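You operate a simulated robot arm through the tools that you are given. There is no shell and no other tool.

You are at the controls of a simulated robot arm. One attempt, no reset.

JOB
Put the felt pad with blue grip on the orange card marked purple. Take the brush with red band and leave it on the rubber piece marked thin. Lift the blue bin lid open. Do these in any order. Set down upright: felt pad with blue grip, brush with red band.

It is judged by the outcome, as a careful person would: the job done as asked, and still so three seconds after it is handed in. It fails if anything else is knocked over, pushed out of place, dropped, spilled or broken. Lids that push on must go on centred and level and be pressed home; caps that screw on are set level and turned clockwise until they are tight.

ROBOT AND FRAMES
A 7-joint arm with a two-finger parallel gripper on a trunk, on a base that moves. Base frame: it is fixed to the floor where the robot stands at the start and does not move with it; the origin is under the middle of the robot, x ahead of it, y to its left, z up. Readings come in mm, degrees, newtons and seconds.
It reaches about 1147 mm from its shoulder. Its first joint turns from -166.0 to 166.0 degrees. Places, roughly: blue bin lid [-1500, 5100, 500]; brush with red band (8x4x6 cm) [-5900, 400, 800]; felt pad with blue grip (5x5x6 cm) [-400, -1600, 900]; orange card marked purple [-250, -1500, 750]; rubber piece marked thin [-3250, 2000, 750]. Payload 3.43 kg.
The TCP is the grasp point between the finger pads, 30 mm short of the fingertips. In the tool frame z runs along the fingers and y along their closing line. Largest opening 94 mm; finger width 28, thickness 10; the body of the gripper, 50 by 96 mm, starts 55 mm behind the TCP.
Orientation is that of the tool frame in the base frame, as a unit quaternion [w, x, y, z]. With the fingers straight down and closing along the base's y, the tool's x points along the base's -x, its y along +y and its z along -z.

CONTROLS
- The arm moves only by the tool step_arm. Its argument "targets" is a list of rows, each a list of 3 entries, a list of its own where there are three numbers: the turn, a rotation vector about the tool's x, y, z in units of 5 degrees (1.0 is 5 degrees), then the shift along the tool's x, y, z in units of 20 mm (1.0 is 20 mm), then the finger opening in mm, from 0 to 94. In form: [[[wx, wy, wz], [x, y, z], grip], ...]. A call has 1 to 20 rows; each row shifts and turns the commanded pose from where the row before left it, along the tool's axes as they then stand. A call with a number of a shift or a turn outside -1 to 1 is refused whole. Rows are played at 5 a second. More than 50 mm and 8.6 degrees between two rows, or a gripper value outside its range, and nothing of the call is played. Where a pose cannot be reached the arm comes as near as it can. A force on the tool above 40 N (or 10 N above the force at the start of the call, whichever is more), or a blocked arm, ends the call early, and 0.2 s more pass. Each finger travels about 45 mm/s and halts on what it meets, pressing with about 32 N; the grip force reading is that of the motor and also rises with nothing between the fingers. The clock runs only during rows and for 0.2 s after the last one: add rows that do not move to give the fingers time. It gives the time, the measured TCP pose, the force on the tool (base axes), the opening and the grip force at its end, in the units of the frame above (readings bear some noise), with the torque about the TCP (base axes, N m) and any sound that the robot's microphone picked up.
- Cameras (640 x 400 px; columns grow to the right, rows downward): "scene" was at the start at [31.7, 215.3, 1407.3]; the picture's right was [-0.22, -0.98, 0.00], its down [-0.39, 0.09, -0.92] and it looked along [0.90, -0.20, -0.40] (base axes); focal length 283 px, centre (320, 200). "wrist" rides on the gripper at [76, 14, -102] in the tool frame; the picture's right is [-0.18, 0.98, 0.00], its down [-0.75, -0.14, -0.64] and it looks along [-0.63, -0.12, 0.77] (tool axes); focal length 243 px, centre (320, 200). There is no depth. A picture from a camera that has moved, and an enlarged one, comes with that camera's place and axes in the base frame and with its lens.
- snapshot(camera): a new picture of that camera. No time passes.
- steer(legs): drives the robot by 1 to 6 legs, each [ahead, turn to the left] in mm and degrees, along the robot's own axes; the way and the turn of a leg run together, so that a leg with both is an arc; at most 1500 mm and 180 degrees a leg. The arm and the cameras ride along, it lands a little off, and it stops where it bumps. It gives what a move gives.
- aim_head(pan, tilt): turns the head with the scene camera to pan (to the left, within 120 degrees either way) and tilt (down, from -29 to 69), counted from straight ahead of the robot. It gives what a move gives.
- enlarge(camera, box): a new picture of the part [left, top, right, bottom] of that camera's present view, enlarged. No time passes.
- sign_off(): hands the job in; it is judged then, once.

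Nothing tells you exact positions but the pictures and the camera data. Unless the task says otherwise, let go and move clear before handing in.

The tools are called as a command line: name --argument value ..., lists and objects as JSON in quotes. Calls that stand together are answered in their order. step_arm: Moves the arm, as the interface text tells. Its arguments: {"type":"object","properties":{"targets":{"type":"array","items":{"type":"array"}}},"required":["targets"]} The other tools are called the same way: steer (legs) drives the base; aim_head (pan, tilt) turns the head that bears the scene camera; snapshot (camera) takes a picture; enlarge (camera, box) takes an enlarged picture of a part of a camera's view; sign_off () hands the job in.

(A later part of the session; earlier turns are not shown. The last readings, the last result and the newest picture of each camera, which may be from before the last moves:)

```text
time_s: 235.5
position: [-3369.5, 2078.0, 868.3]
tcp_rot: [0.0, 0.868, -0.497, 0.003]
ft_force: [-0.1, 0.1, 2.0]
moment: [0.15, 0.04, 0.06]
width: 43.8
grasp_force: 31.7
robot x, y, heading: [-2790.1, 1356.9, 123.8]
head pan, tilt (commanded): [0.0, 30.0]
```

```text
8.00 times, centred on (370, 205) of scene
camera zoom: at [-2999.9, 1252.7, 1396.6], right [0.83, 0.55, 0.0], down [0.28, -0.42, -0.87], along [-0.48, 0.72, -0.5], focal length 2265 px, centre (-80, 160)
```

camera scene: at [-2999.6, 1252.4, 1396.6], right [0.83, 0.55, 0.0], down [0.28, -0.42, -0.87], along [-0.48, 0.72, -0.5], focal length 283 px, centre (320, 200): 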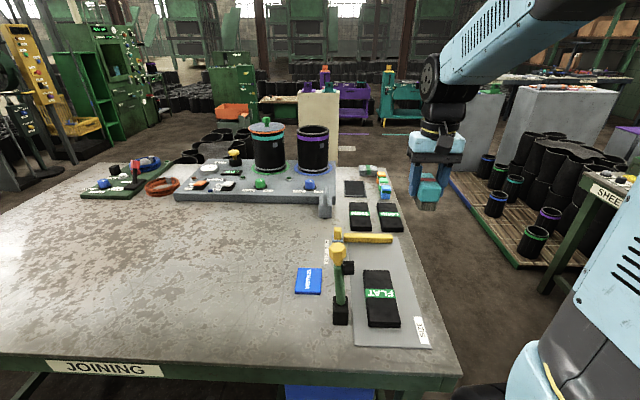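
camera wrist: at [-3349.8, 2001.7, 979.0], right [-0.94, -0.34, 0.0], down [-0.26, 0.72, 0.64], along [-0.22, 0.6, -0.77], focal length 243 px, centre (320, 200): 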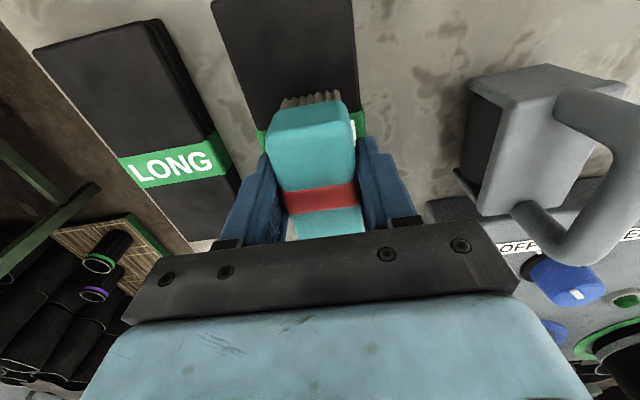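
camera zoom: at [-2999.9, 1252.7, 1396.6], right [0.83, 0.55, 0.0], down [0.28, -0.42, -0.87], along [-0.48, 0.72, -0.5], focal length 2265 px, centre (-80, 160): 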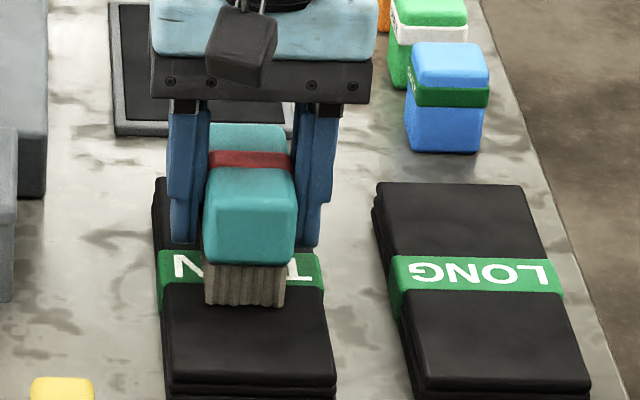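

Light contact (2 N), brush upright on the label. Releasing and rising.

step_arm --targets '[[[0, 0, 0], [0, 0, 0], 48], [[0, 0, 0], [0, 0, 0], 58], [[0, 0, 0], [0, 0, 0], 70], [[0, 0, 0], [0, 0, 0], 70], [[0, 0, 0], [0, 0, 0], 70]]'

step_arm --targets '[[[0, 0, 0], [0, 0, -0.4], 70], [[0, 0, 0], [0, 0, -0.8], 70], [[0, 0, 0], [0, 0, -1], 70], [[0, 0, 0], [0, 0, -1], 70], [[0, 0, 0], [0, 0, -1], 70], [[0, 0, 0], [0, 0, 0], 70]]'

enlarge --camera "scene" --box '[310, 165, 430, 240]'

snapshot --camera "wrist"

```text
time_s: 236.7
position: [-3372.8, 2077.3, 868.3]
tcp_rot: [0.001, 0.868, -0.497, 0.001]
ft_force: [-0.5, 0.0, 0.0]
moment: [0.01, 0.01, 0.01]
width: 70.1
grasp_force: 0.0
robot x, y, heading: [-2786.4, 1355.8, 123.5]
head pan, tilt (commanded): [0.0, 30.0]
```

```text
time_s: 238.1
position: [-3370.0, 2076.8, 953.7]
tcp_rot: [0.0, 0.868, -0.497, 0.001]
ft_force: [0.4, -0.1, 0.4]
moment: [0.0, 0.01, 0.04]
width: 69.9
grasp_force: 0.1
robot x, y, heading: [-2786.0, 1354.3, 123.8]
head pan, tilt (commanded): [0.0, 30.0]
```

```text
5.33 times, centred on (370, 202) of scene
camera zoom: at [-2999.9, 1252.8, 1396.6], right [0.83, 0.55, 0.0], down [0.28, -0.42, -0.87], along [-0.48, 0.72, -0.5], focal length 1510 px, centre (53, 187)
```

zoom: 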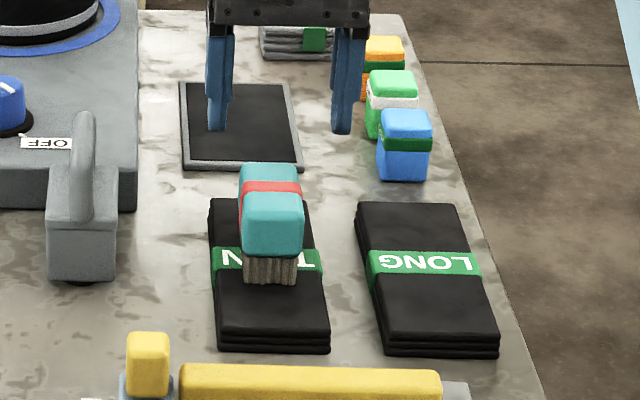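

```text
taken
camera wrist: at [-3344.3, 2003.3, 1055.9], right [-0.94, -0.34, 0.0], down [-0.26, 0.72, 0.64], along [-0.22, 0.6, -0.77], focal length 243 px, centre (320, 200)
```

wrist: 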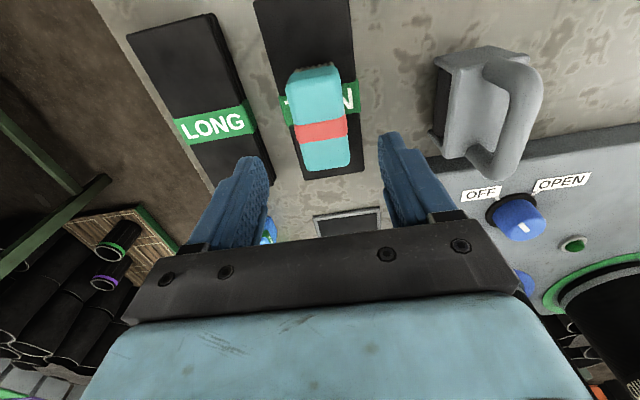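

The brush stands upright, centred on the THIN piece. I'll raise and retract the arm, then look for the blue bin.

step_arm --targets '[[[0, 0, 0], [0, 0, -1], 70], [[0, 0, 0], [0, 0, -1], 70], [[0, 0, 0], [0, 0, -1], 70], [[0, 0, 0], [0, 0, -1], 70], [[0, 0, 0], [0, 0, -1], 70], [[0, 0, 0], [0, 0, -1], 70], [[0, 0, 0], [0, 0, -1], 70], [[0, 0, 0], [0, 0, -1], 70], [[0, 0, 0], [0, 0, -0.7], 70]]'

step_arm --targets '[[[0, 0, 0], [0.5, -0.1, 0], 70], [[0, 0, 0], [0.98, -0.25, 0], 70], [[0, 0, 0], [0.98, -0.25, 0], 70], [[0, 0, 0], [0.98, -0.25, 0], 70], [[0, 0, 0], [0.98, -0.25, 0], 70], [[0, 0, 0], [0.98, -0.25, 0], 70], [[0, 0, 0], [0.98, -0.25, 0], 70], [[0, 0, 0], [0.98, -0.25, 0], 70], [[0, 0, 0], [0.98, -0.25, 0], 70], [[0, 0, 0], [0.98, -0.25, 0], 70], [[0, 0, 0], [0.98, -0.25, 0], 70], [[0, 0, 0], [0.98, -0.25, 0], 70], [[0, 0, 0], [0.98, -0.25, 0], 70], [[0, 0, 0], [0.98, -0.25, 0], 70], [[0, 0, 0], [0.98, -0.25, 0], 70], [[0, 0, 0], [0.98, -0.25, 0], 70], [[0, 0, 0], [0.98, -0.25, 0], 70], [[0, 0, 0], [0.98, -0.25, 0], 70], [[0, 0, 0], [0.98, -0.25, 0], 70], [[0, 0, 0], [0.5, -0.1, 0], 70]]'

steer --legs '[[-250, 0]]'

aim_head --pan -40 --tilt 15

snapshot --camera "scene"

aim_head --pan 0 --tilt 25

snapshot --camera "scene"

```text
time_s: 240.1
position: [-3371.6, 2080.4, 1125.9]
tcp_rot: [0.0, 0.868, -0.497, 0.0]
ft_force: [-0.7, 0.6, 0.2]
moment: [-0.03, 0.01, -0.02]
width: 70.1
grasp_force: 0.1
robot x, y, heading: [-2791.2, 1355.8, 123.6]
head pan, tilt (commanded): [0.0, 30.0]
```

```text
time_s: 244.3
position: [-3102.5, 1803.6, 1125.5]
tcp_rot: [-0.001, 0.868, -0.497, 0.0]
ft_force: [-0.5, -0.5, -0.3]
moment: [-0.03, 0.02, -0.02]
width: 70.1
grasp_force: 0.0
robot x, y, heading: [-2787.3, 1354.5, 123.6]
head pan, tilt (commanded): [0.0, 30.0]
```

```text
time_s: 246.2
position: [-2963.6, 1592.5, 1126.7]
tcp_rot: [-0.001, 0.869, -0.495, 0.0]
ft_force: [0.8, -0.8, 0.5]
moment: [0.02, 0.03, 0.03]
width: 70.1
grasp_force: 0.1
robot x, y, heading: [-2641.6, 1147.4, 124.3]
head pan, tilt (commanded): [0.0, 30.0]
```

```text
time_s: 247.3
position: [-2964.0, 1591.3, 1127.2]
tcp_rot: [0.0, 0.869, -0.494, 0.0]
ft_force: [0.7, -0.7, -0.4]
moment: [0.01, -0.01, 0.0]
width: 70.1
grasp_force: 0.1
robot x, y, heading: [-2646.1, 1147.5, 124.1]
head pan, tilt (commanded): [-40.0, 15.0]
```

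```text
taken
camera scene: at [-2797.8, 1058.6, 1420.7], right [0.99, -0.1, 0.0], down [-0.03, -0.26, -0.97], along [0.1, 0.96, -0.26], focal length 283 px, centre (320, 200)
```

scene: 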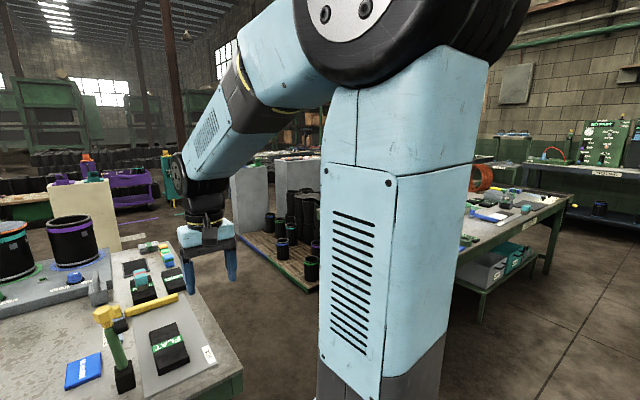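

```text
time_s: 248.3
position: [-2963.4, 1591.8, 1127.1]
tcp_rot: [0.0, 0.869, -0.495, 0.0]
ft_force: [-0.2, -0.4, 0.0]
moment: [-0.02, 0.0, 0.02]
width: 70.0
grasp_force: 0.1
robot x, y, heading: [-2645.4, 1146.8, 124.0]
head pan, tilt (commanded): [0.0, 25.0]
```

```text
taken
camera scene: at [-2859.0, 1042.1, 1404.6], right [0.83, 0.56, 0.0], down [0.24, -0.35, -0.91], along [-0.51, 0.75, -0.42], focal length 283 px, centre (320, 200)
```

scene: 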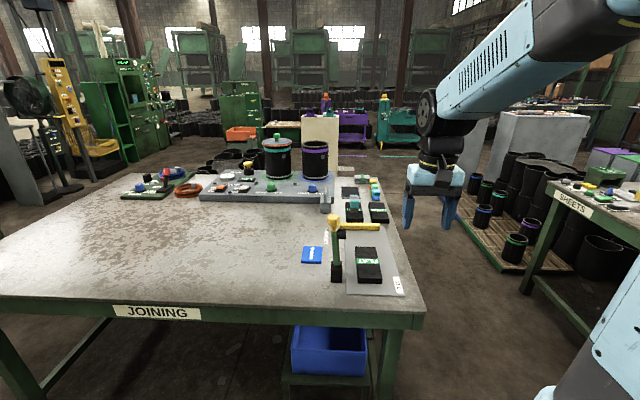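

The bins with coloured lids are beyond the SHEETS table to the right. I'll turn right and look along the aisle for a way around that table.

steer --legs '[[0, -30]]'

steer --legs '[[0, -30]]'

steer --legs '[[0, -31]]'

aim_head --pan 20 --tilt 15

snapshot --camera "scene"

aim_head --pan 50 --tilt 15

snapshot --camera "scene"

```text
time_s: 250.4
position: [-2700.1, 1688.8, 1126.9]
tcp_rot: [0.0, 0.713, -0.701, 0.0]
ft_force: [-0.9, 0.6, 0.6]
moment: [0.02, 0.0, 0.01]
width: 70.0
grasp_force: 0.1
robot x, y, heading: [-2678.4, 1139.6, 94.0]
head pan, tilt (commanded): [0.0, 25.0]
```

```text
time_s: 252.4
position: [-2421.2, 1627.1, 1127.5]
tcp_rot: [0.0, -0.505, 0.863, 0.0]
ft_force: [-0.3, 0.0, -0.1]
moment: [0.05, 0.03, 0.02]
width: 70.0
grasp_force: 0.0
robot x, y, heading: [-2706.2, 1154.6, 63.9]
head pan, tilt (commanded): [0.0, 25.0]
```

```text
time_s: 254.4
position: [-2223.9, 1427.8, 1128.4]
tcp_rot: [0.0, -0.27, 0.963, 0.0]
ft_force: [-0.2, -0.2, 0.1]
moment: [0.01, 0.0, 0.0]
width: 70.2
grasp_force: 0.1
robot x, y, heading: [-2718.1, 1183.3, 34.7]
head pan, tilt (commanded): [0.0, 25.0]
```

```text
time_s: 255.3
position: [-2225.0, 1428.6, 1127.5]
tcp_rot: [0.0, -0.27, 0.963, 0.0]
ft_force: [-0.7, 0.9, -0.1]
moment: [-0.04, -0.01, 0.0]
width: 70.0
grasp_force: 0.1
robot x, y, heading: [-2721.4, 1179.3, 34.8]
head pan, tilt (commanded): [20.0, 15.0]
```

```text
taken
camera scene: at [-2847.5, 1419.0, 1420.7], right [0.82, -0.58, 0.0], down [-0.15, -0.21, -0.97], along [0.56, 0.79, -0.26], focal length 283 px, centre (320, 200)
```

scene: 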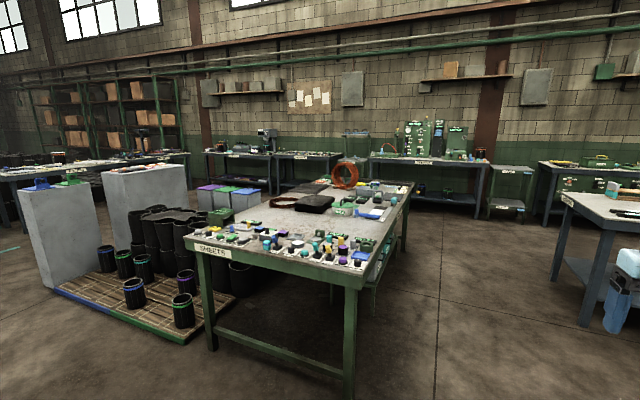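

```text
time_s: 256.2
position: [-2224.5, 1428.9, 1128.4]
tcp_rot: [-0.001, -0.27, 0.963, -0.001]
ft_force: [0.2, 0.6, 0.5]
moment: [0.02, 0.0, 0.0]
width: 70.0
grasp_force: 0.0
robot x, y, heading: [-2717.3, 1181.0, 34.7]
head pan, tilt (commanded): [50.0, 15.0]
```

```text
taken
camera scene: at [-2892.9, 1435.7, 1420.8], right [1.0, -0.09, 0.0], down [-0.02, -0.26, -0.97], along [0.09, 0.96, -0.26], focal length 283 px, centre (320, 200)
```

scene: 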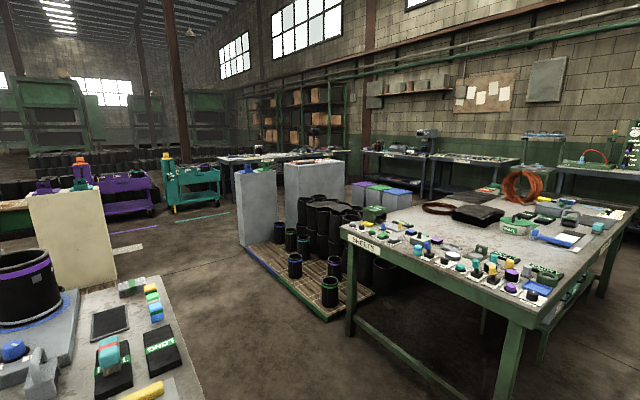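

enlarge --camera "scene" --box '[330, 165, 440, 234]'

aim_head --pan 20 --tilt 15

enlarge --camera "scene" --box '[180, 160, 290, 229]'

```text
5.80 times, centred on (385, 200) of scene
camera zoom: at [-2892.9, 1435.7, 1420.8], right [1.0, -0.09, 0.0], down [-0.02, -0.26, -0.97], along [0.09, 0.96, -0.26], focal length 1642 px, centre (-57, 203)
```

zoom: 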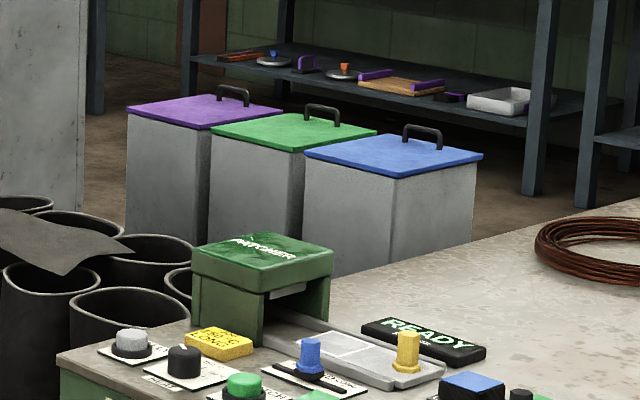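

```text
time_s: 257.2
position: [-2225.6, 1428.4, 1128.2]
tcp_rot: [0.0, -0.27, 0.963, -0.001]
ft_force: [0.4, -0.6, -0.1]
moment: [-0.01, -0.01, 0.02]
width: 70.2
grasp_force: 0.2
robot x, y, heading: [-2721.8, 1180.4, 34.6]
head pan, tilt (commanded): [20.0, 15.0]
```

```text
5.80 times, centred on (235, 194) of scene
camera zoom: at [-2847.7, 1419.0, 1420.8], right [0.82, -0.58, 0.0], down [-0.15, -0.21, -0.97], along [0.56, 0.79, -0.26], focal length 1642 px, centre (813, 232)
```

zoom: 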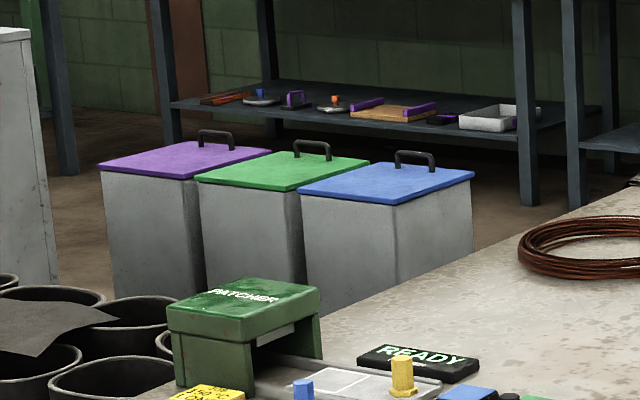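

Three grey bins: purple, green, blue lids with black handles on their far (+wall) side, so they hinge on the pallet side. The best place is the wall side of the bins, facing back toward them. I'll drive along the aisle past the SHEETS table first.

steer --legs '[[1400, -3]]'

aim_head --pan 10 --tilt 20

snapshot --camera "scene"

```text
time_s: 264.5
position: [-1043.5, 2272.9, 1128.7]
tcp_rot: [0.0, -0.277, 0.961, 0.001]
ft_force: [0.0, -1.0, 0.1]
moment: [0.01, -0.01, -0.01]
width: 70.0
grasp_force: 0.0
robot x, y, heading: [-1536.7, 2020.0, 35.6]
head pan, tilt (commanded): [20.0, 15.0]
```

```text
time_s: 265.2
position: [-1043.2, 2270.2, 1129.0]
tcp_rot: [0.001, -0.277, 0.961, 0.0]
ft_force: [0.3, -0.3, 0.1]
moment: [-0.01, -0.01, -0.03]
width: 70.0
grasp_force: 0.1
robot x, y, heading: [-1536.6, 2018.2, 35.3]
head pan, tilt (commanded): [10.0, 20.0]
```

```text
taken
camera scene: at [-1654.3, 2242.2, 1412.7], right [0.72, -0.7, 0.0], down [-0.24, -0.24, -0.94], along [0.66, 0.67, -0.34], focal length 283 px, centre (320, 200)
```

scene: 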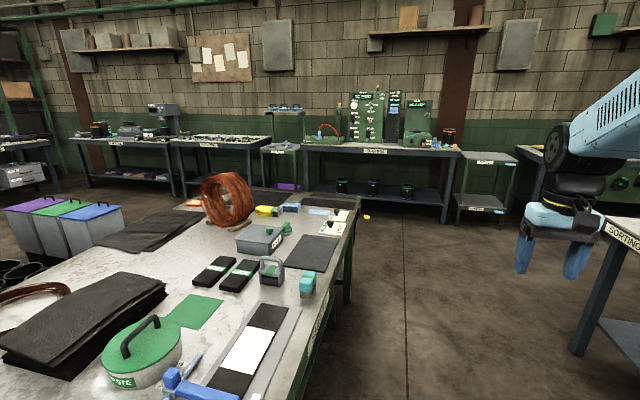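

I'm drifting toward the SHEETS table, so I'll correct heading to the right and continue.

steer --legs '[[0, -9]]'

steer --legs '[[1300, 0]]'

aim_head --pan 60 --tilt 20

snapshot --camera "scene"

aim_head --pan 0 --tilt 20

snapshot --camera "scene"

```text
time_s: 266.3
position: [-1009.0, 2188.6, 1128.8]
tcp_rot: [0.0, -0.198, 0.98, 0.0]
ft_force: [0.2, 0.5, -0.5]
moment: [0.0, 0.02, -0.02]
width: 69.9
grasp_force: 0.1
robot x, y, heading: [-1542.1, 2026.2, 26.3]
head pan, tilt (commanded): [10.0, 20.0]
```

```text
time_s: 273.0
position: [153.2, 2820.0, 1128.4]
tcp_rot: [0.0, -0.218, 0.976, -0.001]
ft_force: [0.3, 0.1, 0.2]
moment: [0.0, 0.05, -0.04]
width: 70.0
grasp_force: 0.1
robot x, y, heading: [-367.7, 2638.7, 28.6]
head pan, tilt (commanded): [10.0, 20.0]
```

```text
time_s: 274.2
position: [154.0, 2817.7, 1129.2]
tcp_rot: [0.0, -0.218, 0.976, 0.0]
ft_force: [0.3, 0.3, 0.2]
moment: [0.01, 0.0, -0.01]
width: 70.2
grasp_force: 0.0
robot x, y, heading: [-372.3, 2636.0, 28.5]
head pan, tilt (commanded): [60.0, 20.0]
```

```text
taken
camera scene: at [-530.9, 2907.5, 1412.6], right [1.0, -0.03, 0.0], down [-0.01, -0.34, -0.94], along [0.02, 0.94, -0.34], focal length 283 px, centre (320, 200)
```

scene: 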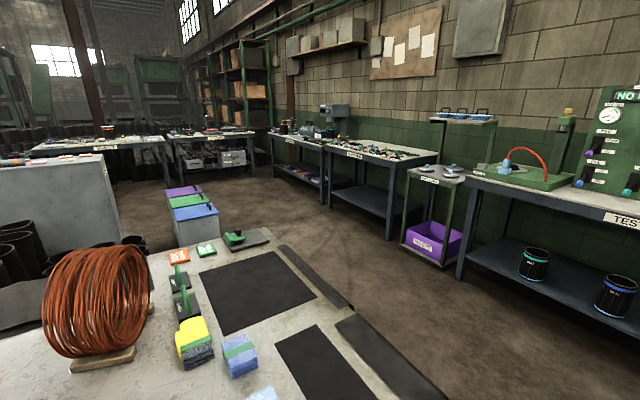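

```text
time_s: 275.5
position: [153.4, 2819.5, 1129.9]
tcp_rot: [0.0, -0.218, 0.976, 0.0]
ft_force: [0.6, -0.3, -0.3]
moment: [-0.04, -0.01, 0.02]
width: 69.8
grasp_force: 0.0
robot x, y, heading: [-367.7, 2635.4, 28.5]
head pan, tilt (commanded): [0.0, 20.0]
```

```text
taken
camera scene: at [-451.5, 2859.0, 1412.6], right [0.48, -0.88, 0.0], down [-0.3, -0.16, -0.94], along [0.82, 0.45, -0.34], focal length 283 px, centre (320, 200)
```

scene: 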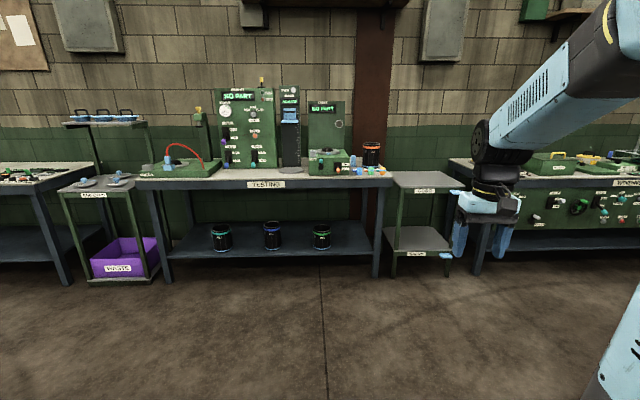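

steer --legs '[[1100, 0]]'

steer --legs '[[0, 32]]'

steer --legs '[[0, 31]]'

steer --legs '[[0, 30]]'

aim_head --pan 0 --tilt 20

snapshot --camera "scene"

```text
time_s: 281.2
position: [1117.9, 3351.2, 1129.7]
tcp_rot: [-0.001, -0.222, 0.975, 0.0]
ft_force: [0.1, -0.6, -0.2]
moment: [-0.01, -0.02, -0.02]
width: 69.9
grasp_force: 0.1
robot x, y, heading: [595.5, 3168.2, 29.1]
head pan, tilt (commanded): [0.0, 20.0]
```

```text
time_s: 283.4
position: [937.7, 3600.8, 1130.0]
tcp_rot: [0.0, -0.483, 0.876, 0.001]
ft_force: [1.2, 0.8, -0.6]
moment: [0.02, 0.03, 0.03]
width: 70.0
grasp_force: 0.0
robot x, y, heading: [620.4, 3152.2, 61.1]
head pan, tilt (commanded): [0.0, 20.0]
```

```text
time_s: 285.4
position: [665.7, 3697.6, 1130.7]
tcp_rot: [0.001, -0.696, 0.718, -0.001]
ft_force: [0.1, -0.3, -0.4]
moment: [-0.02, -0.02, -0.01]
width: 69.9
grasp_force: 0.1
robot x, y, heading: [656.6, 3151.1, 91.5]
head pan, tilt (commanded): [0.0, 20.0]
```

```text
time_s: 287.4
position: [398.0, 3635.4, 1130.7]
tcp_rot: [0.0, 0.854, -0.52, 0.0]
ft_force: [0.4, -0.2, -0.2]
moment: [-0.03, 0.0, -0.01]
width: 69.9
grasp_force: 0.1
robot x, y, heading: [678.7, 3167.7, 120.2]
head pan, tilt (commanded): [0.0, 20.0]
```

```text
time_s: 288.0
position: [398.7, 3635.7, 1131.6]
tcp_rot: [0.0, 0.854, -0.52, 0.001]
ft_force: [0.9, 0.6, 0.3]
moment: [-0.01, 0.04, 0.0]
width: 70.0
grasp_force: 0.0
robot x, y, heading: [679.7, 3168.8, 120.5]
head pan, tilt (commanded): [0.0, 20.0]
```

```text
taken
camera scene: at [462.0, 3078.5, 1412.7], right [0.86, 0.5, 0.0], down [0.17, -0.3, -0.94], along [-0.47, 0.81, -0.34], focal length 283 px, centre (320, 200)
```

scene: 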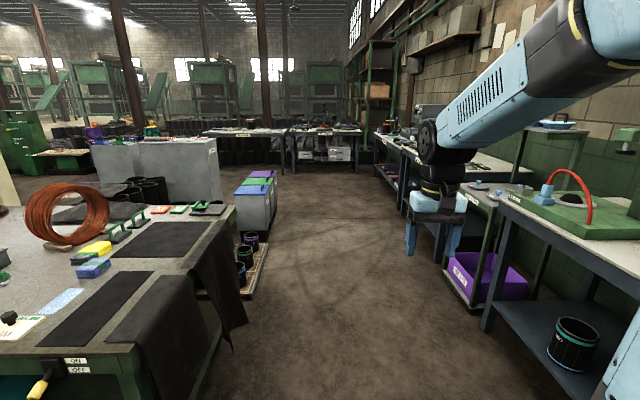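

steer --legs '[[1400, 1]]'

aim_head --pan 20 --tilt 25

snapshot --camera "scene"

enlarge --camera "scene" --box '[180, 150, 340, 250]'

```text
time_s: 295.1
position: [-307.2, 4836.1, 1132.9]
tcp_rot: [0.0, 0.855, -0.519, 0.0]
ft_force: [-0.6, 0.7, 0.2]
moment: [-0.02, 0.02, -0.01]
width: 70.2
grasp_force: 0.0
robot x, y, heading: [-21.5, 4372.5, 120.4]
head pan, tilt (commanded): [0.0, 20.0]
```

```text
time_s: 295.9
position: [-306.9, 4835.5, 1131.7]
tcp_rot: [0.0, 0.855, -0.519, -0.001]
ft_force: [-0.2, 0.2, 0.9]
moment: [0.01, 0.01, 0.01]
width: 69.9
grasp_force: 0.0
robot x, y, heading: [-23.1, 4370.2, 120.3]
head pan, tilt (commanded): [20.0, 25.0]
```

```text
taken
camera scene: at [-265.3, 4257.7, 1404.6], right [0.64, 0.77, 0.0], down [0.33, -0.27, -0.91], along [-0.7, 0.58, -0.42], focal length 283 px, centre (320, 200)
```

scene: 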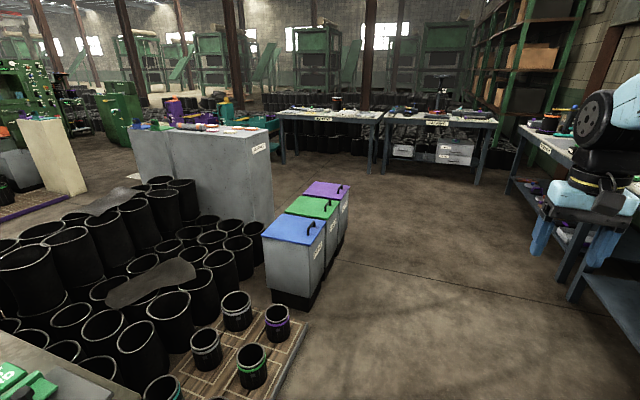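

```text
4.00 times, centred on (260, 200) of scene
camera zoom: at [-265.3, 4257.7, 1404.6], right [0.64, 0.77, 0.0], down [0.33, -0.27, -0.91], along [-0.7, 0.58, -0.42], focal length 1133 px, centre (560, 200)
```

zoom: 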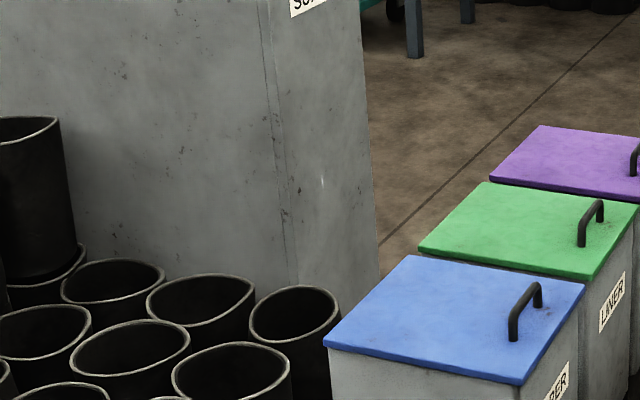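

I've located the blue lid: top z≈528, hinge edge at the pallet side, and a bar handle (≈106 mm long, ≈45 mm high) near the wall-side edge, centred about (-1411, 5143). I'll steer a bit left and drive up abreast of it.

steer --legs '[[0, 8]]'

steer --legs '[[1350, 0]]'

aim_head --pan 60 --tilt 35

snapshot --camera "scene"

```text
time_s: 297.0
position: [-368.1, 4792.9, 1132.0]
tcp_rot: [0.0, 0.888, -0.459, 0.001]
ft_force: [0.1, -0.3, -0.2]
moment: [0.01, -0.03, 0.0]
width: 69.8
grasp_force: 0.1
robot x, y, heading: [-17.5, 4373.5, 128.2]
head pan, tilt (commanded): [20.0, 25.0]
```

```text
time_s: 303.9
position: [-1195.8, 5869.7, 1132.2]
tcp_rot: [0.0, 0.885, -0.465, 0.001]
ft_force: [-0.1, 0.0, 0.0]
moment: [0.01, -0.01, -0.01]
width: 70.0
grasp_force: 0.1
robot x, y, heading: [-847.2, 5447.8, 127.7]
head pan, tilt (commanded): [20.0, 25.0]
```

```text
time_s: 304.9
position: [-1195.5, 5870.5, 1133.6]
tcp_rot: [0.0, 0.885, -0.466, -0.001]
ft_force: [-0.2, 0.9, 0.8]
moment: [0.02, -0.03, -0.02]
width: 69.9
grasp_force: 0.1
robot x, y, heading: [-851.4, 5448.8, 127.5]
head pan, tilt (commanded): [60.0, 35.0]
```

```text
taken
camera scene: at [-1087.0, 5245.7, 1388.8], right [-0.13, 0.99, 0.0], down [0.57, 0.07, -0.82], along [-0.81, -0.11, -0.57], focal length 283 px, centre (320, 200)
```

scene: 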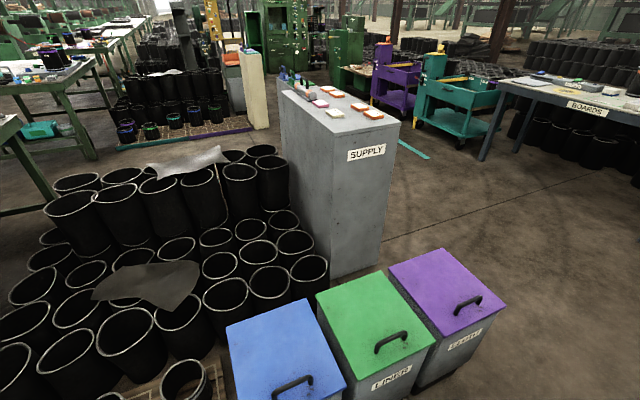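

steer --legs '[[0, 28]]'

steer --legs '[[0, 28]]'

steer --legs '[[0, 28]]'

aim_head --pan 0 --tilt 45

snapshot --camera "scene"

snapshot --camera "wrist"

```text
time_s: 306.9
position: [-1353.0, 5660.4, 1133.2]
tcp_rot: [-0.001, 0.971, -0.24, 0.0]
ft_force: [-0.6, 0.6, -0.5]
moment: [-0.01, 0.0, 0.02]
width: 70.1
grasp_force: 0.2
robot x, y, heading: [-837.2, 5470.5, 155.3]
head pan, tilt (commanded): [60.0, 35.0]
```

```text
time_s: 308.8
position: [-1382.5, 5400.7, 1133.2]
tcp_rot: [-0.001, 1.0, -0.004, 0.001]
ft_force: [-0.1, -0.8, 0.5]
moment: [-0.01, 0.02, 0.01]
width: 69.8
grasp_force: 0.2
robot x, y, heading: [-842.2, 5501.1, -177.4]
head pan, tilt (commanded): [60.0, 35.0]
```

```text
time_s: 310.8
position: [-1271.1, 5154.6, 1133.5]
tcp_rot: [-0.001, 0.97, 0.242, 0.001]
ft_force: [-0.3, -0.2, -0.4]
moment: [0.0, -0.01, 0.01]
width: 70.1
grasp_force: 0.0
robot x, y, heading: [-854.9, 5525.9, -149.4]
head pan, tilt (commanded): [60.0, 35.0]
```

```text
time_s: 312.1
position: [-1272.4, 5155.3, 1133.9]
tcp_rot: [0.0, 0.97, 0.242, 0.0]
ft_force: [-0.7, -0.2, 0.2]
moment: [0.01, 0.0, -0.01]
width: 69.9
grasp_force: 0.0
robot x, y, heading: [-855.0, 5525.6, -149.3]
head pan, tilt (commanded): [0.0, 45.0]
```

```text
taken
camera scene: at [-755.3, 5311.7, 1374.0], right [-0.51, 0.86, 0.0], down [0.61, 0.36, -0.71], along [-0.61, -0.36, -0.71], focal length 283 px, centre (320, 200)
```

scene: 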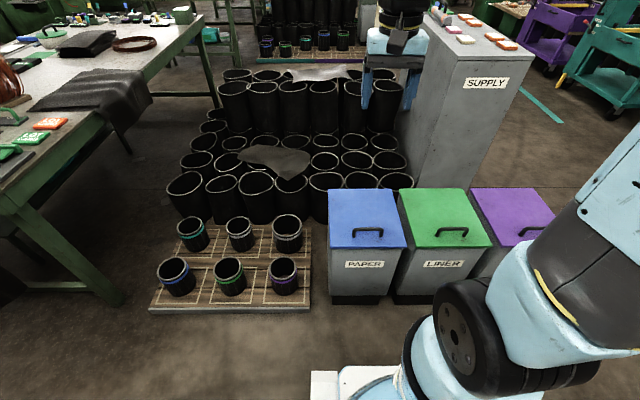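

```text
taken
camera wrist: at [-1198.2, 5177.7, 1236.4], right [0.3, -0.95, 0.0], down [-0.73, -0.23, 0.64], along [-0.61, -0.19, -0.77], focal length 243 px, centre (320, 200)
```

wrist: 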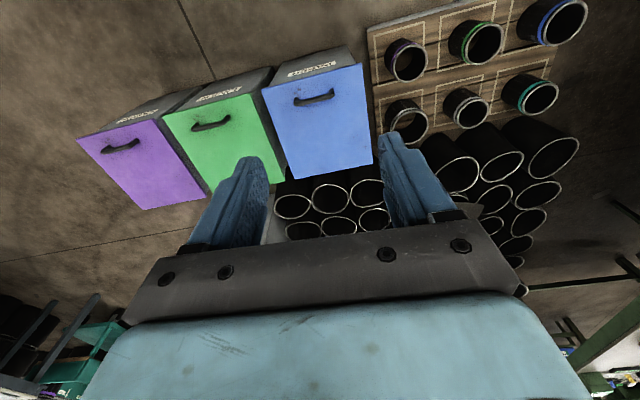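

enlarge --camera "scene" --box '[310, 175, 430, 250]'

enlarge --camera "scene" --box '[300, 180, 460, 300]'

```text
5.33 times, centred on (370, 212) of scene
camera zoom: at [-755.3, 5311.7, 1374.0], right [-0.51, 0.86, 0.0], down [0.61, 0.36, -0.71], along [-0.61, -0.36, -0.71], focal length 1510 px, centre (53, 133)
```

zoom: 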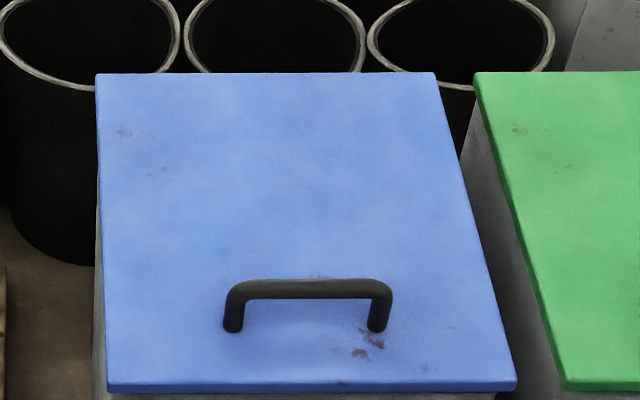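

```text
3.33 times, centred on (380, 240) of scene
camera zoom: at [-755.3, 5311.7, 1374.0], right [-0.51, 0.86, 0.0], down [0.61, 0.36, -0.71], along [-0.61, -0.36, -0.71], focal length 944 px, centre (120, 67)
```

zoom: 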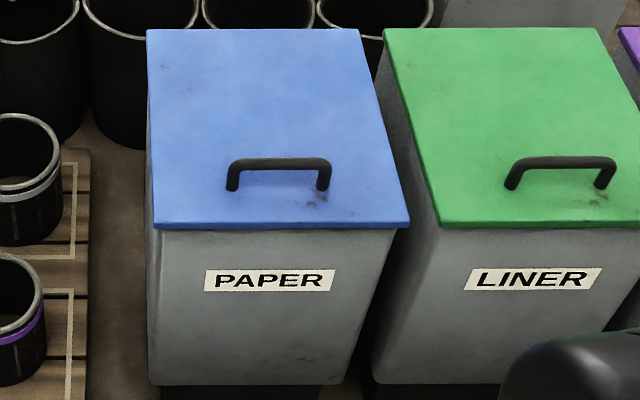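

The handle bar is at about (-1402, 5132, z≈577), 44 mm above the lid, and it lies parallel to the hinge, which is on the far edge. I'll grip it from the front with the tool horizontal and swing it up along the hinge arc. First I rotate the gripper so it closes in the vertical plane.

step_arm --targets '[[[0, 0, 1], [0, 0, 0], 60], [[0, 0, 1], [0, 0, 0], 60], [[0, 0, 1], [0, 0, 0], 60], [[0, 0, 1], [0, 0, 0], 60], [[0, 0, 1], [0, 0, 0], 60], [[0, 0, 1], [0, 0, 0], 60], [[0, 0, 1], [0, 0, 0], 60], [[0, 0, 1], [0, 0, 0], 60], [[0, 0, 1], [0, 0, 0], 60], [[0, 0, 1], [0, 0, 0], 60], [[0, 0, 1], [0, 0, 0], 60], [[0, 0, 1], [0, 0, 0], 60], [[0, 0, 1], [0, 0, 0], 60], [[0, 0, 1], [0, 0, 0], 60], [[0, 0, 1], [0, 0, 0], 60], [[0, 0, 1], [0, 0, 0], 60], [[0, 0, 1], [0, 0, 0], 60], [[0, 0, 0.4], [0, 0, 0], 60]]'

step_arm --targets '[[[0, 0, 0], [0, 1, 0], 60], [[0, 0, 0], [0, 1, 0], 60], [[0, 0, 0], [0, 1, 0], 60], [[0, 0, 0], [0, 1, 0], 60], [[0, 0, 0], [0, 1, 0], 60], [[0, 0, 0], [0, 1, 0], 60], [[0, 0, 0], [0, 1, 0], 60], [[0, 0, 0], [0, 0, 0], 60]]'

snapshot --camera "scene"

```text
time_s: 315.9
position: [-1272.0, 5154.7, 1133.7]
tcp_rot: [0.0, 0.87, -0.493, 0.0]
ft_force: [0.1, 0.0, -0.4]
moment: [0.02, -0.02, 0.03]
width: 59.9
grasp_force: 0.0
robot x, y, heading: [-857.2, 5525.2, -149.4]
head pan, tilt (commanded): [0.0, 45.0]
```

```text
time_s: 317.7
position: [-1391.9, 5085.7, 1134.4]
tcp_rot: [-0.001, 0.87, -0.493, 0.0]
ft_force: [0.2, -1.1, 0.3]
moment: [-0.01, -0.01, -0.02]
width: 60.1
grasp_force: 0.1
robot x, y, heading: [-859.0, 5526.4, -149.4]
head pan, tilt (commanded): [0.0, 45.0]
```

```text
taken
camera scene: at [-755.5, 5311.7, 1374.0], right [-0.51, 0.86, 0.0], down [0.61, 0.36, -0.71], along [-0.61, -0.36, -0.71], focal length 283 px, centre (320, 200)
```

scene: 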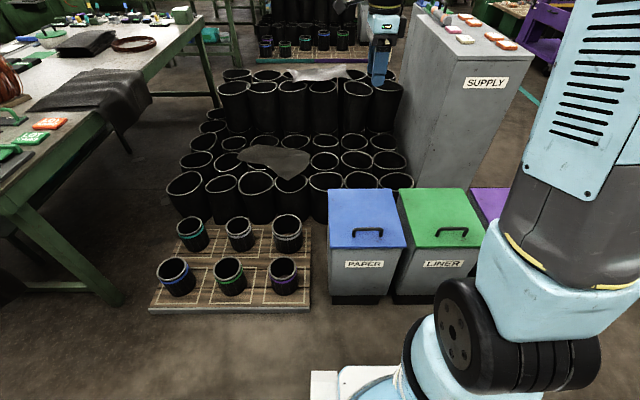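

step_arm --targets '[[[-1, 0, 0], [0, 0, 0], 60], [[-1, 0, 0], [0, 0, 0], 60], [[-1, 0, 0], [0, 0, 0], 60], [[-1, 0, 0], [0, 0, 0], 60], [[-1, 0, 0], [0, 0, 0], 60], [[-1, 0, 0], [0, 0, 0], 60], [[-1, 0, 0], [0, 0, 0], 60], [[-1, 0, 0], [0, 0, 0], 60], [[-1, 0, 0], [0, 0, 0], 60], [[-1, 0, 0], [0, 0, 0], 60], [[-1, 0, 0], [0, 0, 0], 60], [[-1, 0, 0], [0, 0, 0], 60], [[-1, 0, 0], [0, 0, 0], 60], [[-1, 0, 0], [0, 0, 0], 60], [[-1, 0, 0], [0, 0, 0], 60], [[-1, 0, 0], [0, 0, 0], 60], [[-1, 0, 0], [0, 0, 0], 60], [[-1, 0, 0], [0, 0, 0], 60]]'

snapshot --camera "scene"

snapshot --camera "wrist"

```text
time_s: 321.5
position: [-1387.1, 5085.5, 1150.2]
tcp_rot: [0.616, 0.615, -0.348, -0.349]
ft_force: [-0.2, -0.5, 0.3]
moment: [0.03, -0.04, -0.02]
width: 60.0
grasp_force: 0.1
out of reach, approached as far as the arm can: row 11
robot x, y, heading: [-858.2, 5525.2, -149.2]
head pan, tilt (commanded): [0.0, 45.0]
```

```text
taken
camera scene: at [-755.1, 5311.7, 1373.9], right [-0.51, 0.86, 0.0], down [0.61, 0.36, -0.71], along [-0.61, -0.36, -0.71], focal length 283 px, centre (320, 200)
```

scene: 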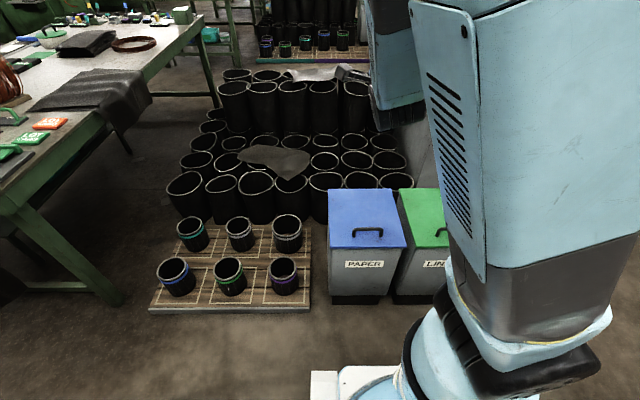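

```text
taken
camera wrist: at [-1260.6, 5073.3, 1164.4], right [-0.09, 0.16, 0.98], down [0.16, 0.98, -0.14], along [-0.98, 0.15, -0.12], focal length 243 px, centre (320, 200)
```

wrist: 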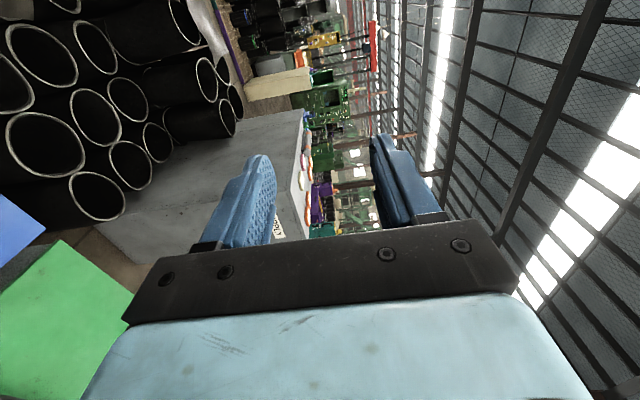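

The tool now points forward with vertical closing. I'll bring it back and down in front of the bin, in stages.

step_arm --targets '[[[0, 0, 0], [-0.4, -1, -0.9], 60], [[0, 0, 0], [-0.4, -1, -0.9], 60], [[0, 0, 0], [-0.4, -1, -0.9], 60], [[0, 0, 0], [-0.4, -1, -0.9], 60], [[0, 0, 0], [-0.4, -1, -0.9], 60], [[0, 0, 0], [-0.4, -1, -0.9], 60], [[0, 0, 0], [0, -1, 0], 60], [[0, 0, 0], [0, -1, 0], 60], [[0, 0, 0], [0, -1, 0], 60], [[0, 0, 0], [0, -1, 0], 60], [[0, 0, 0], [0, -1, 0], 60], [[0, 0, 0], [0, -1, 0], 60], [[0, 0, 0], [0, 0, 0], 60]]'

snapshot --camera "scene"

```text
time_s: 324.3
position: [-1414.6, 5080.9, 954.8]
tcp_rot: [0.615, 0.616, -0.348, -0.348]
ft_force: [1.0, 0.4, 0.1]
moment: [0.0, -0.01, -0.02]
width: 60.1
grasp_force: 0.1
out of reach, approached as far as the arm can: row 1, 2, 3, 4, 5, 6, 7, 8
robot x, y, heading: [-854.5, 5524.9, -149.5]
head pan, tilt (commanded): [0.0, 45.0]
```

```text
taken
camera scene: at [-755.5, 5311.6, 1373.9], right [-0.51, 0.86, 0.0], down [0.61, 0.36, -0.71], along [-0.61, -0.36, -0.71], focal length 283 px, centre (320, 200)
```

scene: 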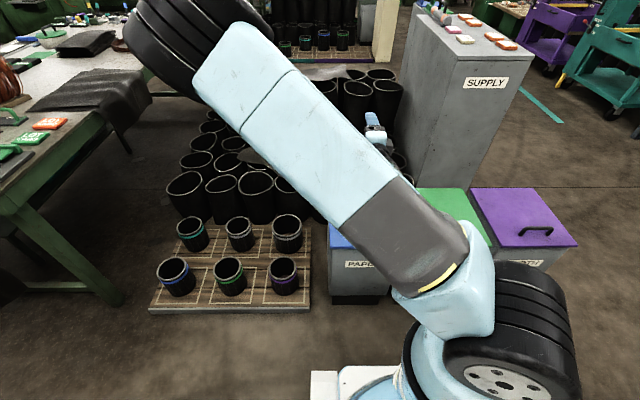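

The horizontal posture is out of reach here and swings the elbow out. A better way is a vertical tool gripping the bar from above with the bar pivoting in the fingers. I'll go back up the same way and return the tool to pointing down.

step_arm --targets '[[[0, 0, 0], [0, 1, 0], 60], [[0, 0, 0], [0, 1, 0], 60], [[0, 0, 0], [0, 1, 0], 60], [[0, 0, 0], [0, 1, 0], 60], [[0, 0, 0], [0, 1, 0], 60], [[0, 0, 0], [0, 1, 0], 60], [[0, 0, 0], [0.4, 1, 0.9], 60], [[0, 0, 0], [0.4, 1, 0.9], 60], [[0, 0, 0], [0.4, 1, 0.9], 60], [[0, 0, 0], [0.4, 1, 0.9], 60], [[0, 0, 0], [0.4, 1, 0.9], 60], [[0, 0, 0], [0.4, 1, 0.9], 60], [[0, 0, 0], [0, 0, 0], 60]]'

snapshot --camera "scene"

```text
time_s: 327.1
position: [-1480.5, 4984.7, 1196.2]
tcp_rot: [0.615, 0.616, -0.348, -0.349]
ft_force: [0.3, 0.2, 0.7]
moment: [0.01, 0.0, -0.03]
width: 60.0
grasp_force: 0.1
robot x, y, heading: [-855.4, 5525.7, -149.6]
head pan, tilt (commanded): [0.0, 45.0]
```

```text
taken
camera scene: at [-755.4, 5311.7, 1373.9], right [-0.51, 0.86, 0.0], down [0.61, 0.36, -0.71], along [-0.61, -0.36, -0.71], focal length 283 px, centre (320, 200)
```

scene: 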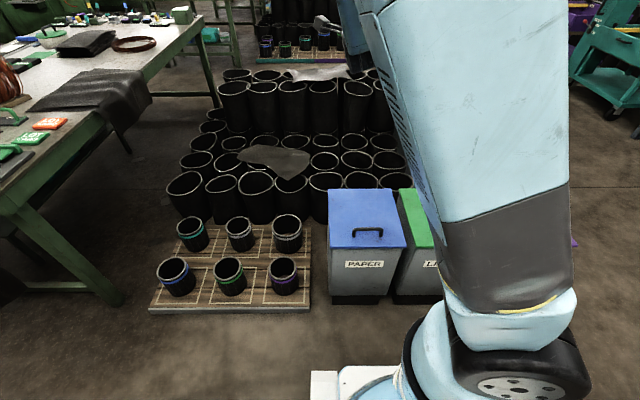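

step_arm --targets '[[[1, 0, 0], [0, 0, 0], 60], [[1, 0, 0], [0, 0, 0], 60], [[1, 0, 0], [0, 0, 0], 60], [[1, 0, 0], [0, 0, 0], 60], [[1, 0, 0], [0, 0, 0], 60], [[1, 0, 0], [0, 0, 0], 60], [[1, 0, 0], [0, 0, 0], 60], [[1, 0, 0], [0, 0, 0], 60], [[1, 0, 0], [0, 0, 0], 60], [[1, 0, 0], [0, 0, 0], 60], [[1, 0, 0], [0, 0, 0], 60], [[1, 0, 0], [0, 0, 0], 60], [[1, 0, 0], [0, 0, 0], 60], [[1, 0, 0], [0, 0, 0], 60], [[1, 0, 0], [0, 0, 0], 60], [[1, 0, 0], [0, 0, 0], 60], [[1, 0, 0], [0, 0, 0], 60], [[1, 0, 0], [0, 0, 0], 60]]'

snapshot --camera "scene"

snapshot --camera "wrist"

```text
time_s: 330.9
position: [-1480.5, 4981.7, 1195.7]
tcp_rot: [-0.001, 0.87, -0.493, 0.0]
ft_force: [1.0, 0.3, -0.1]
moment: [-0.01, 0.04, 0.0]
width: 59.9
grasp_force: 0.1
robot x, y, heading: [-857.1, 5524.9, -149.4]
head pan, tilt (commanded): [0.0, 45.0]
```

```text
taken
camera scene: at [-755.4, 5311.7, 1373.9], right [-0.51, 0.86, 0.0], down [0.61, 0.36, -0.71], along [-0.61, -0.36, -0.71], focal length 283 px, centre (320, 200)
```

scene: 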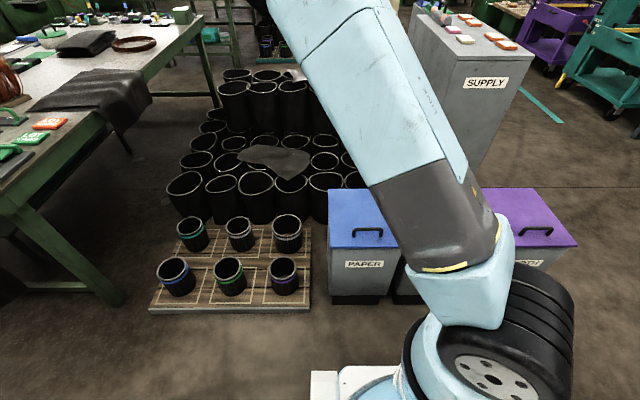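

```text
taken
camera wrist: at [-1453.8, 4908.5, 1297.6], right [-0.94, -0.35, 0.0], down [-0.27, 0.72, 0.64], along [-0.22, 0.6, -0.77], focal length 243 px, centre (320, 200)
```

wrist: 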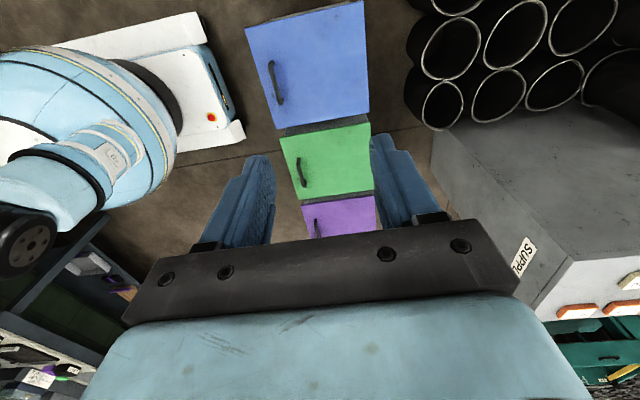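

step_arm --targets '[[[0, 0, 0], [-0.55, -0.9, 0.5], 60], [[0, 0, 0], [-0.55, -0.9, 0.5], 60], [[0, 0, 0], [-0.55, -0.9, 0.5], 60], [[0, 0, 0], [-0.55, -0.9, 0.5], 60], [[0, 0, 0], [-0.55, -0.9, 0.5], 60], [[0, 0, 0], [-0.55, -0.9, 0.5], 60], [[0, 0, 0], [-0.55, -0.9, 0.5], 60], [[0, 0, 0], [-0.55, -0.9, 0.5], 60], [[0, 0, 0], [0, 0, 0], 60]]'

snapshot --camera "scene"

aim_head --pan 0 --tilt 10

snapshot --camera "scene"

```text
time_s: 332.9
position: [-1403.2, 5132.1, 1116.5]
tcp_rot: [0.0, 0.871, -0.492, 0.0]
ft_force: [-0.6, -0.3, -0.3]
moment: [0.01, 0.01, 0.0]
width: 60.0
grasp_force: 0.1
robot x, y, heading: [-855.4, 5526.3, -149.3]
head pan, tilt (commanded): [0.0, 45.0]
```

```text
taken
camera scene: at [-755.5, 5311.6, 1373.9], right [-0.51, 0.86, 0.0], down [0.61, 0.36, -0.71], along [-0.61, -0.36, -0.71], focal length 283 px, centre (320, 200)
```

scene: 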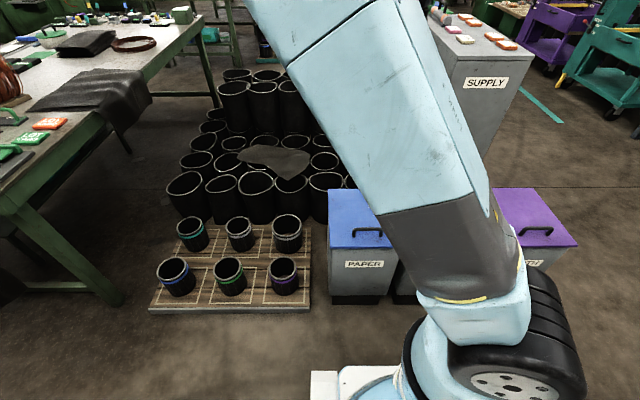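

```text
time_s: 333.9
position: [-1402.2, 5130.6, 1115.6]
tcp_rot: [0.0, 0.87, -0.492, 0.001]
ft_force: [-0.2, -0.4, -0.3]
moment: [0.01, 0.02, 0.04]
width: 60.4
grasp_force: 0.1
robot x, y, heading: [-855.6, 5523.4, -149.5]
head pan, tilt (commanded): [0.0, 10.0]
```

```text
taken
camera scene: at [-765.6, 5305.7, 1428.8], right [-0.51, 0.86, 0.0], down [0.15, 0.09, -0.98], along [-0.85, -0.5, -0.17], focal length 283 px, centre (320, 200)
```

scene: 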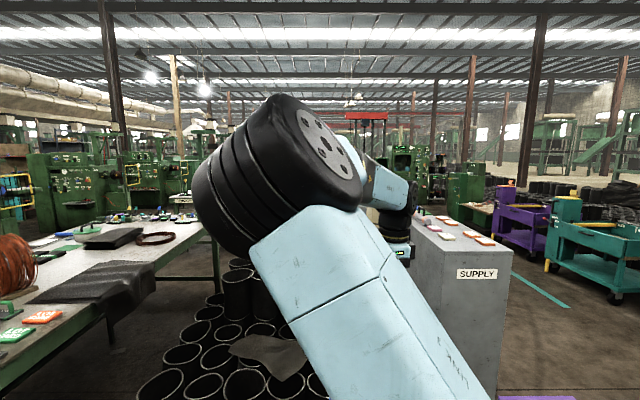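

The elbow now leans left but the tool is vertical above the handle. I'll descend in stages while watching.

step_arm --targets '[[[0, 0, 0], [0, 0, 1], 60], [[0, 0, 0], [0, 0, 1], 60], [[0, 0, 0], [0, 0, 1], 60], [[0, 0, 0], [0, 0, 1], 60], [[0, 0, 0], [0, 0, 1], 60], [[0, 0, 0], [0, 0, 1], 60], [[0, 0, 0], [0, 0, 1], 60], [[0, 0, 0], [0, 0, 1], 60], [[0, 0, 0], [0, 0, 1], 60], [[0, 0, 0], [0, 0, 1], 60]]'

aim_head --pan 0 --tilt 30

snapshot --camera "scene"

snapshot --camera "wrist"

```text
time_s: 336.1
position: [-1402.5, 5132.8, 915.3]
tcp_rot: [0.001, 0.87, -0.493, 0.0]
ft_force: [0.5, -0.1, 0.1]
moment: [-0.04, 0.0, -0.01]
width: 59.8
grasp_force: 0.0
robot x, y, heading: [-860.6, 5527.4, -149.1]
head pan, tilt (commanded): [0.0, 10.0]
```

```text
time_s: 336.9
position: [-1403.3, 5132.6, 916.7]
tcp_rot: [0.0, 0.87, -0.493, 0.0]
ft_force: [-0.1, -0.3, -0.2]
moment: [-0.03, 0.0, 0.02]
width: 60.3
grasp_force: 0.2
robot x, y, heading: [-854.6, 5522.9, -149.4]
head pan, tilt (commanded): [0.0, 30.0]
```

```text
taken
camera scene: at [-763.5, 5306.9, 1396.6], right [-0.51, 0.86, 0.0], down [0.43, 0.25, -0.87], along [-0.75, -0.44, -0.5], focal length 283 px, centre (320, 200)
```

scene: 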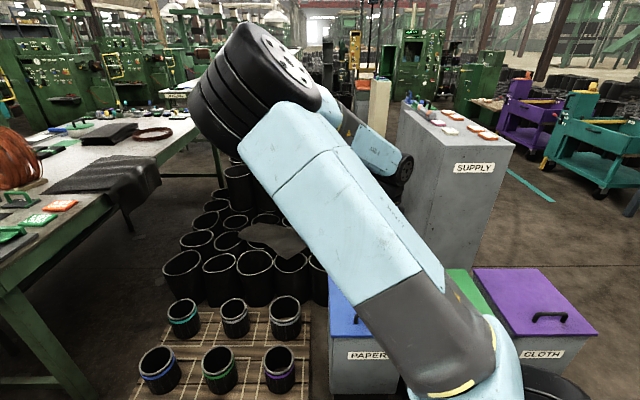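

```text
taken
camera wrist: at [-1376.3, 5058.4, 1018.4], right [-0.94, -0.35, 0.0], down [-0.27, 0.72, 0.64], along [-0.22, 0.6, -0.77], focal length 243 px, centre (320, 200)
```

wrist: 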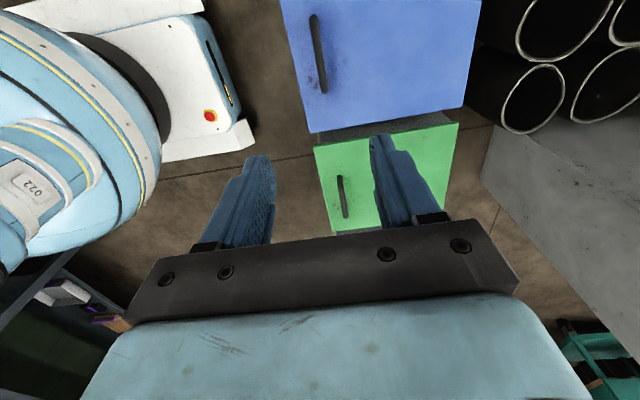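

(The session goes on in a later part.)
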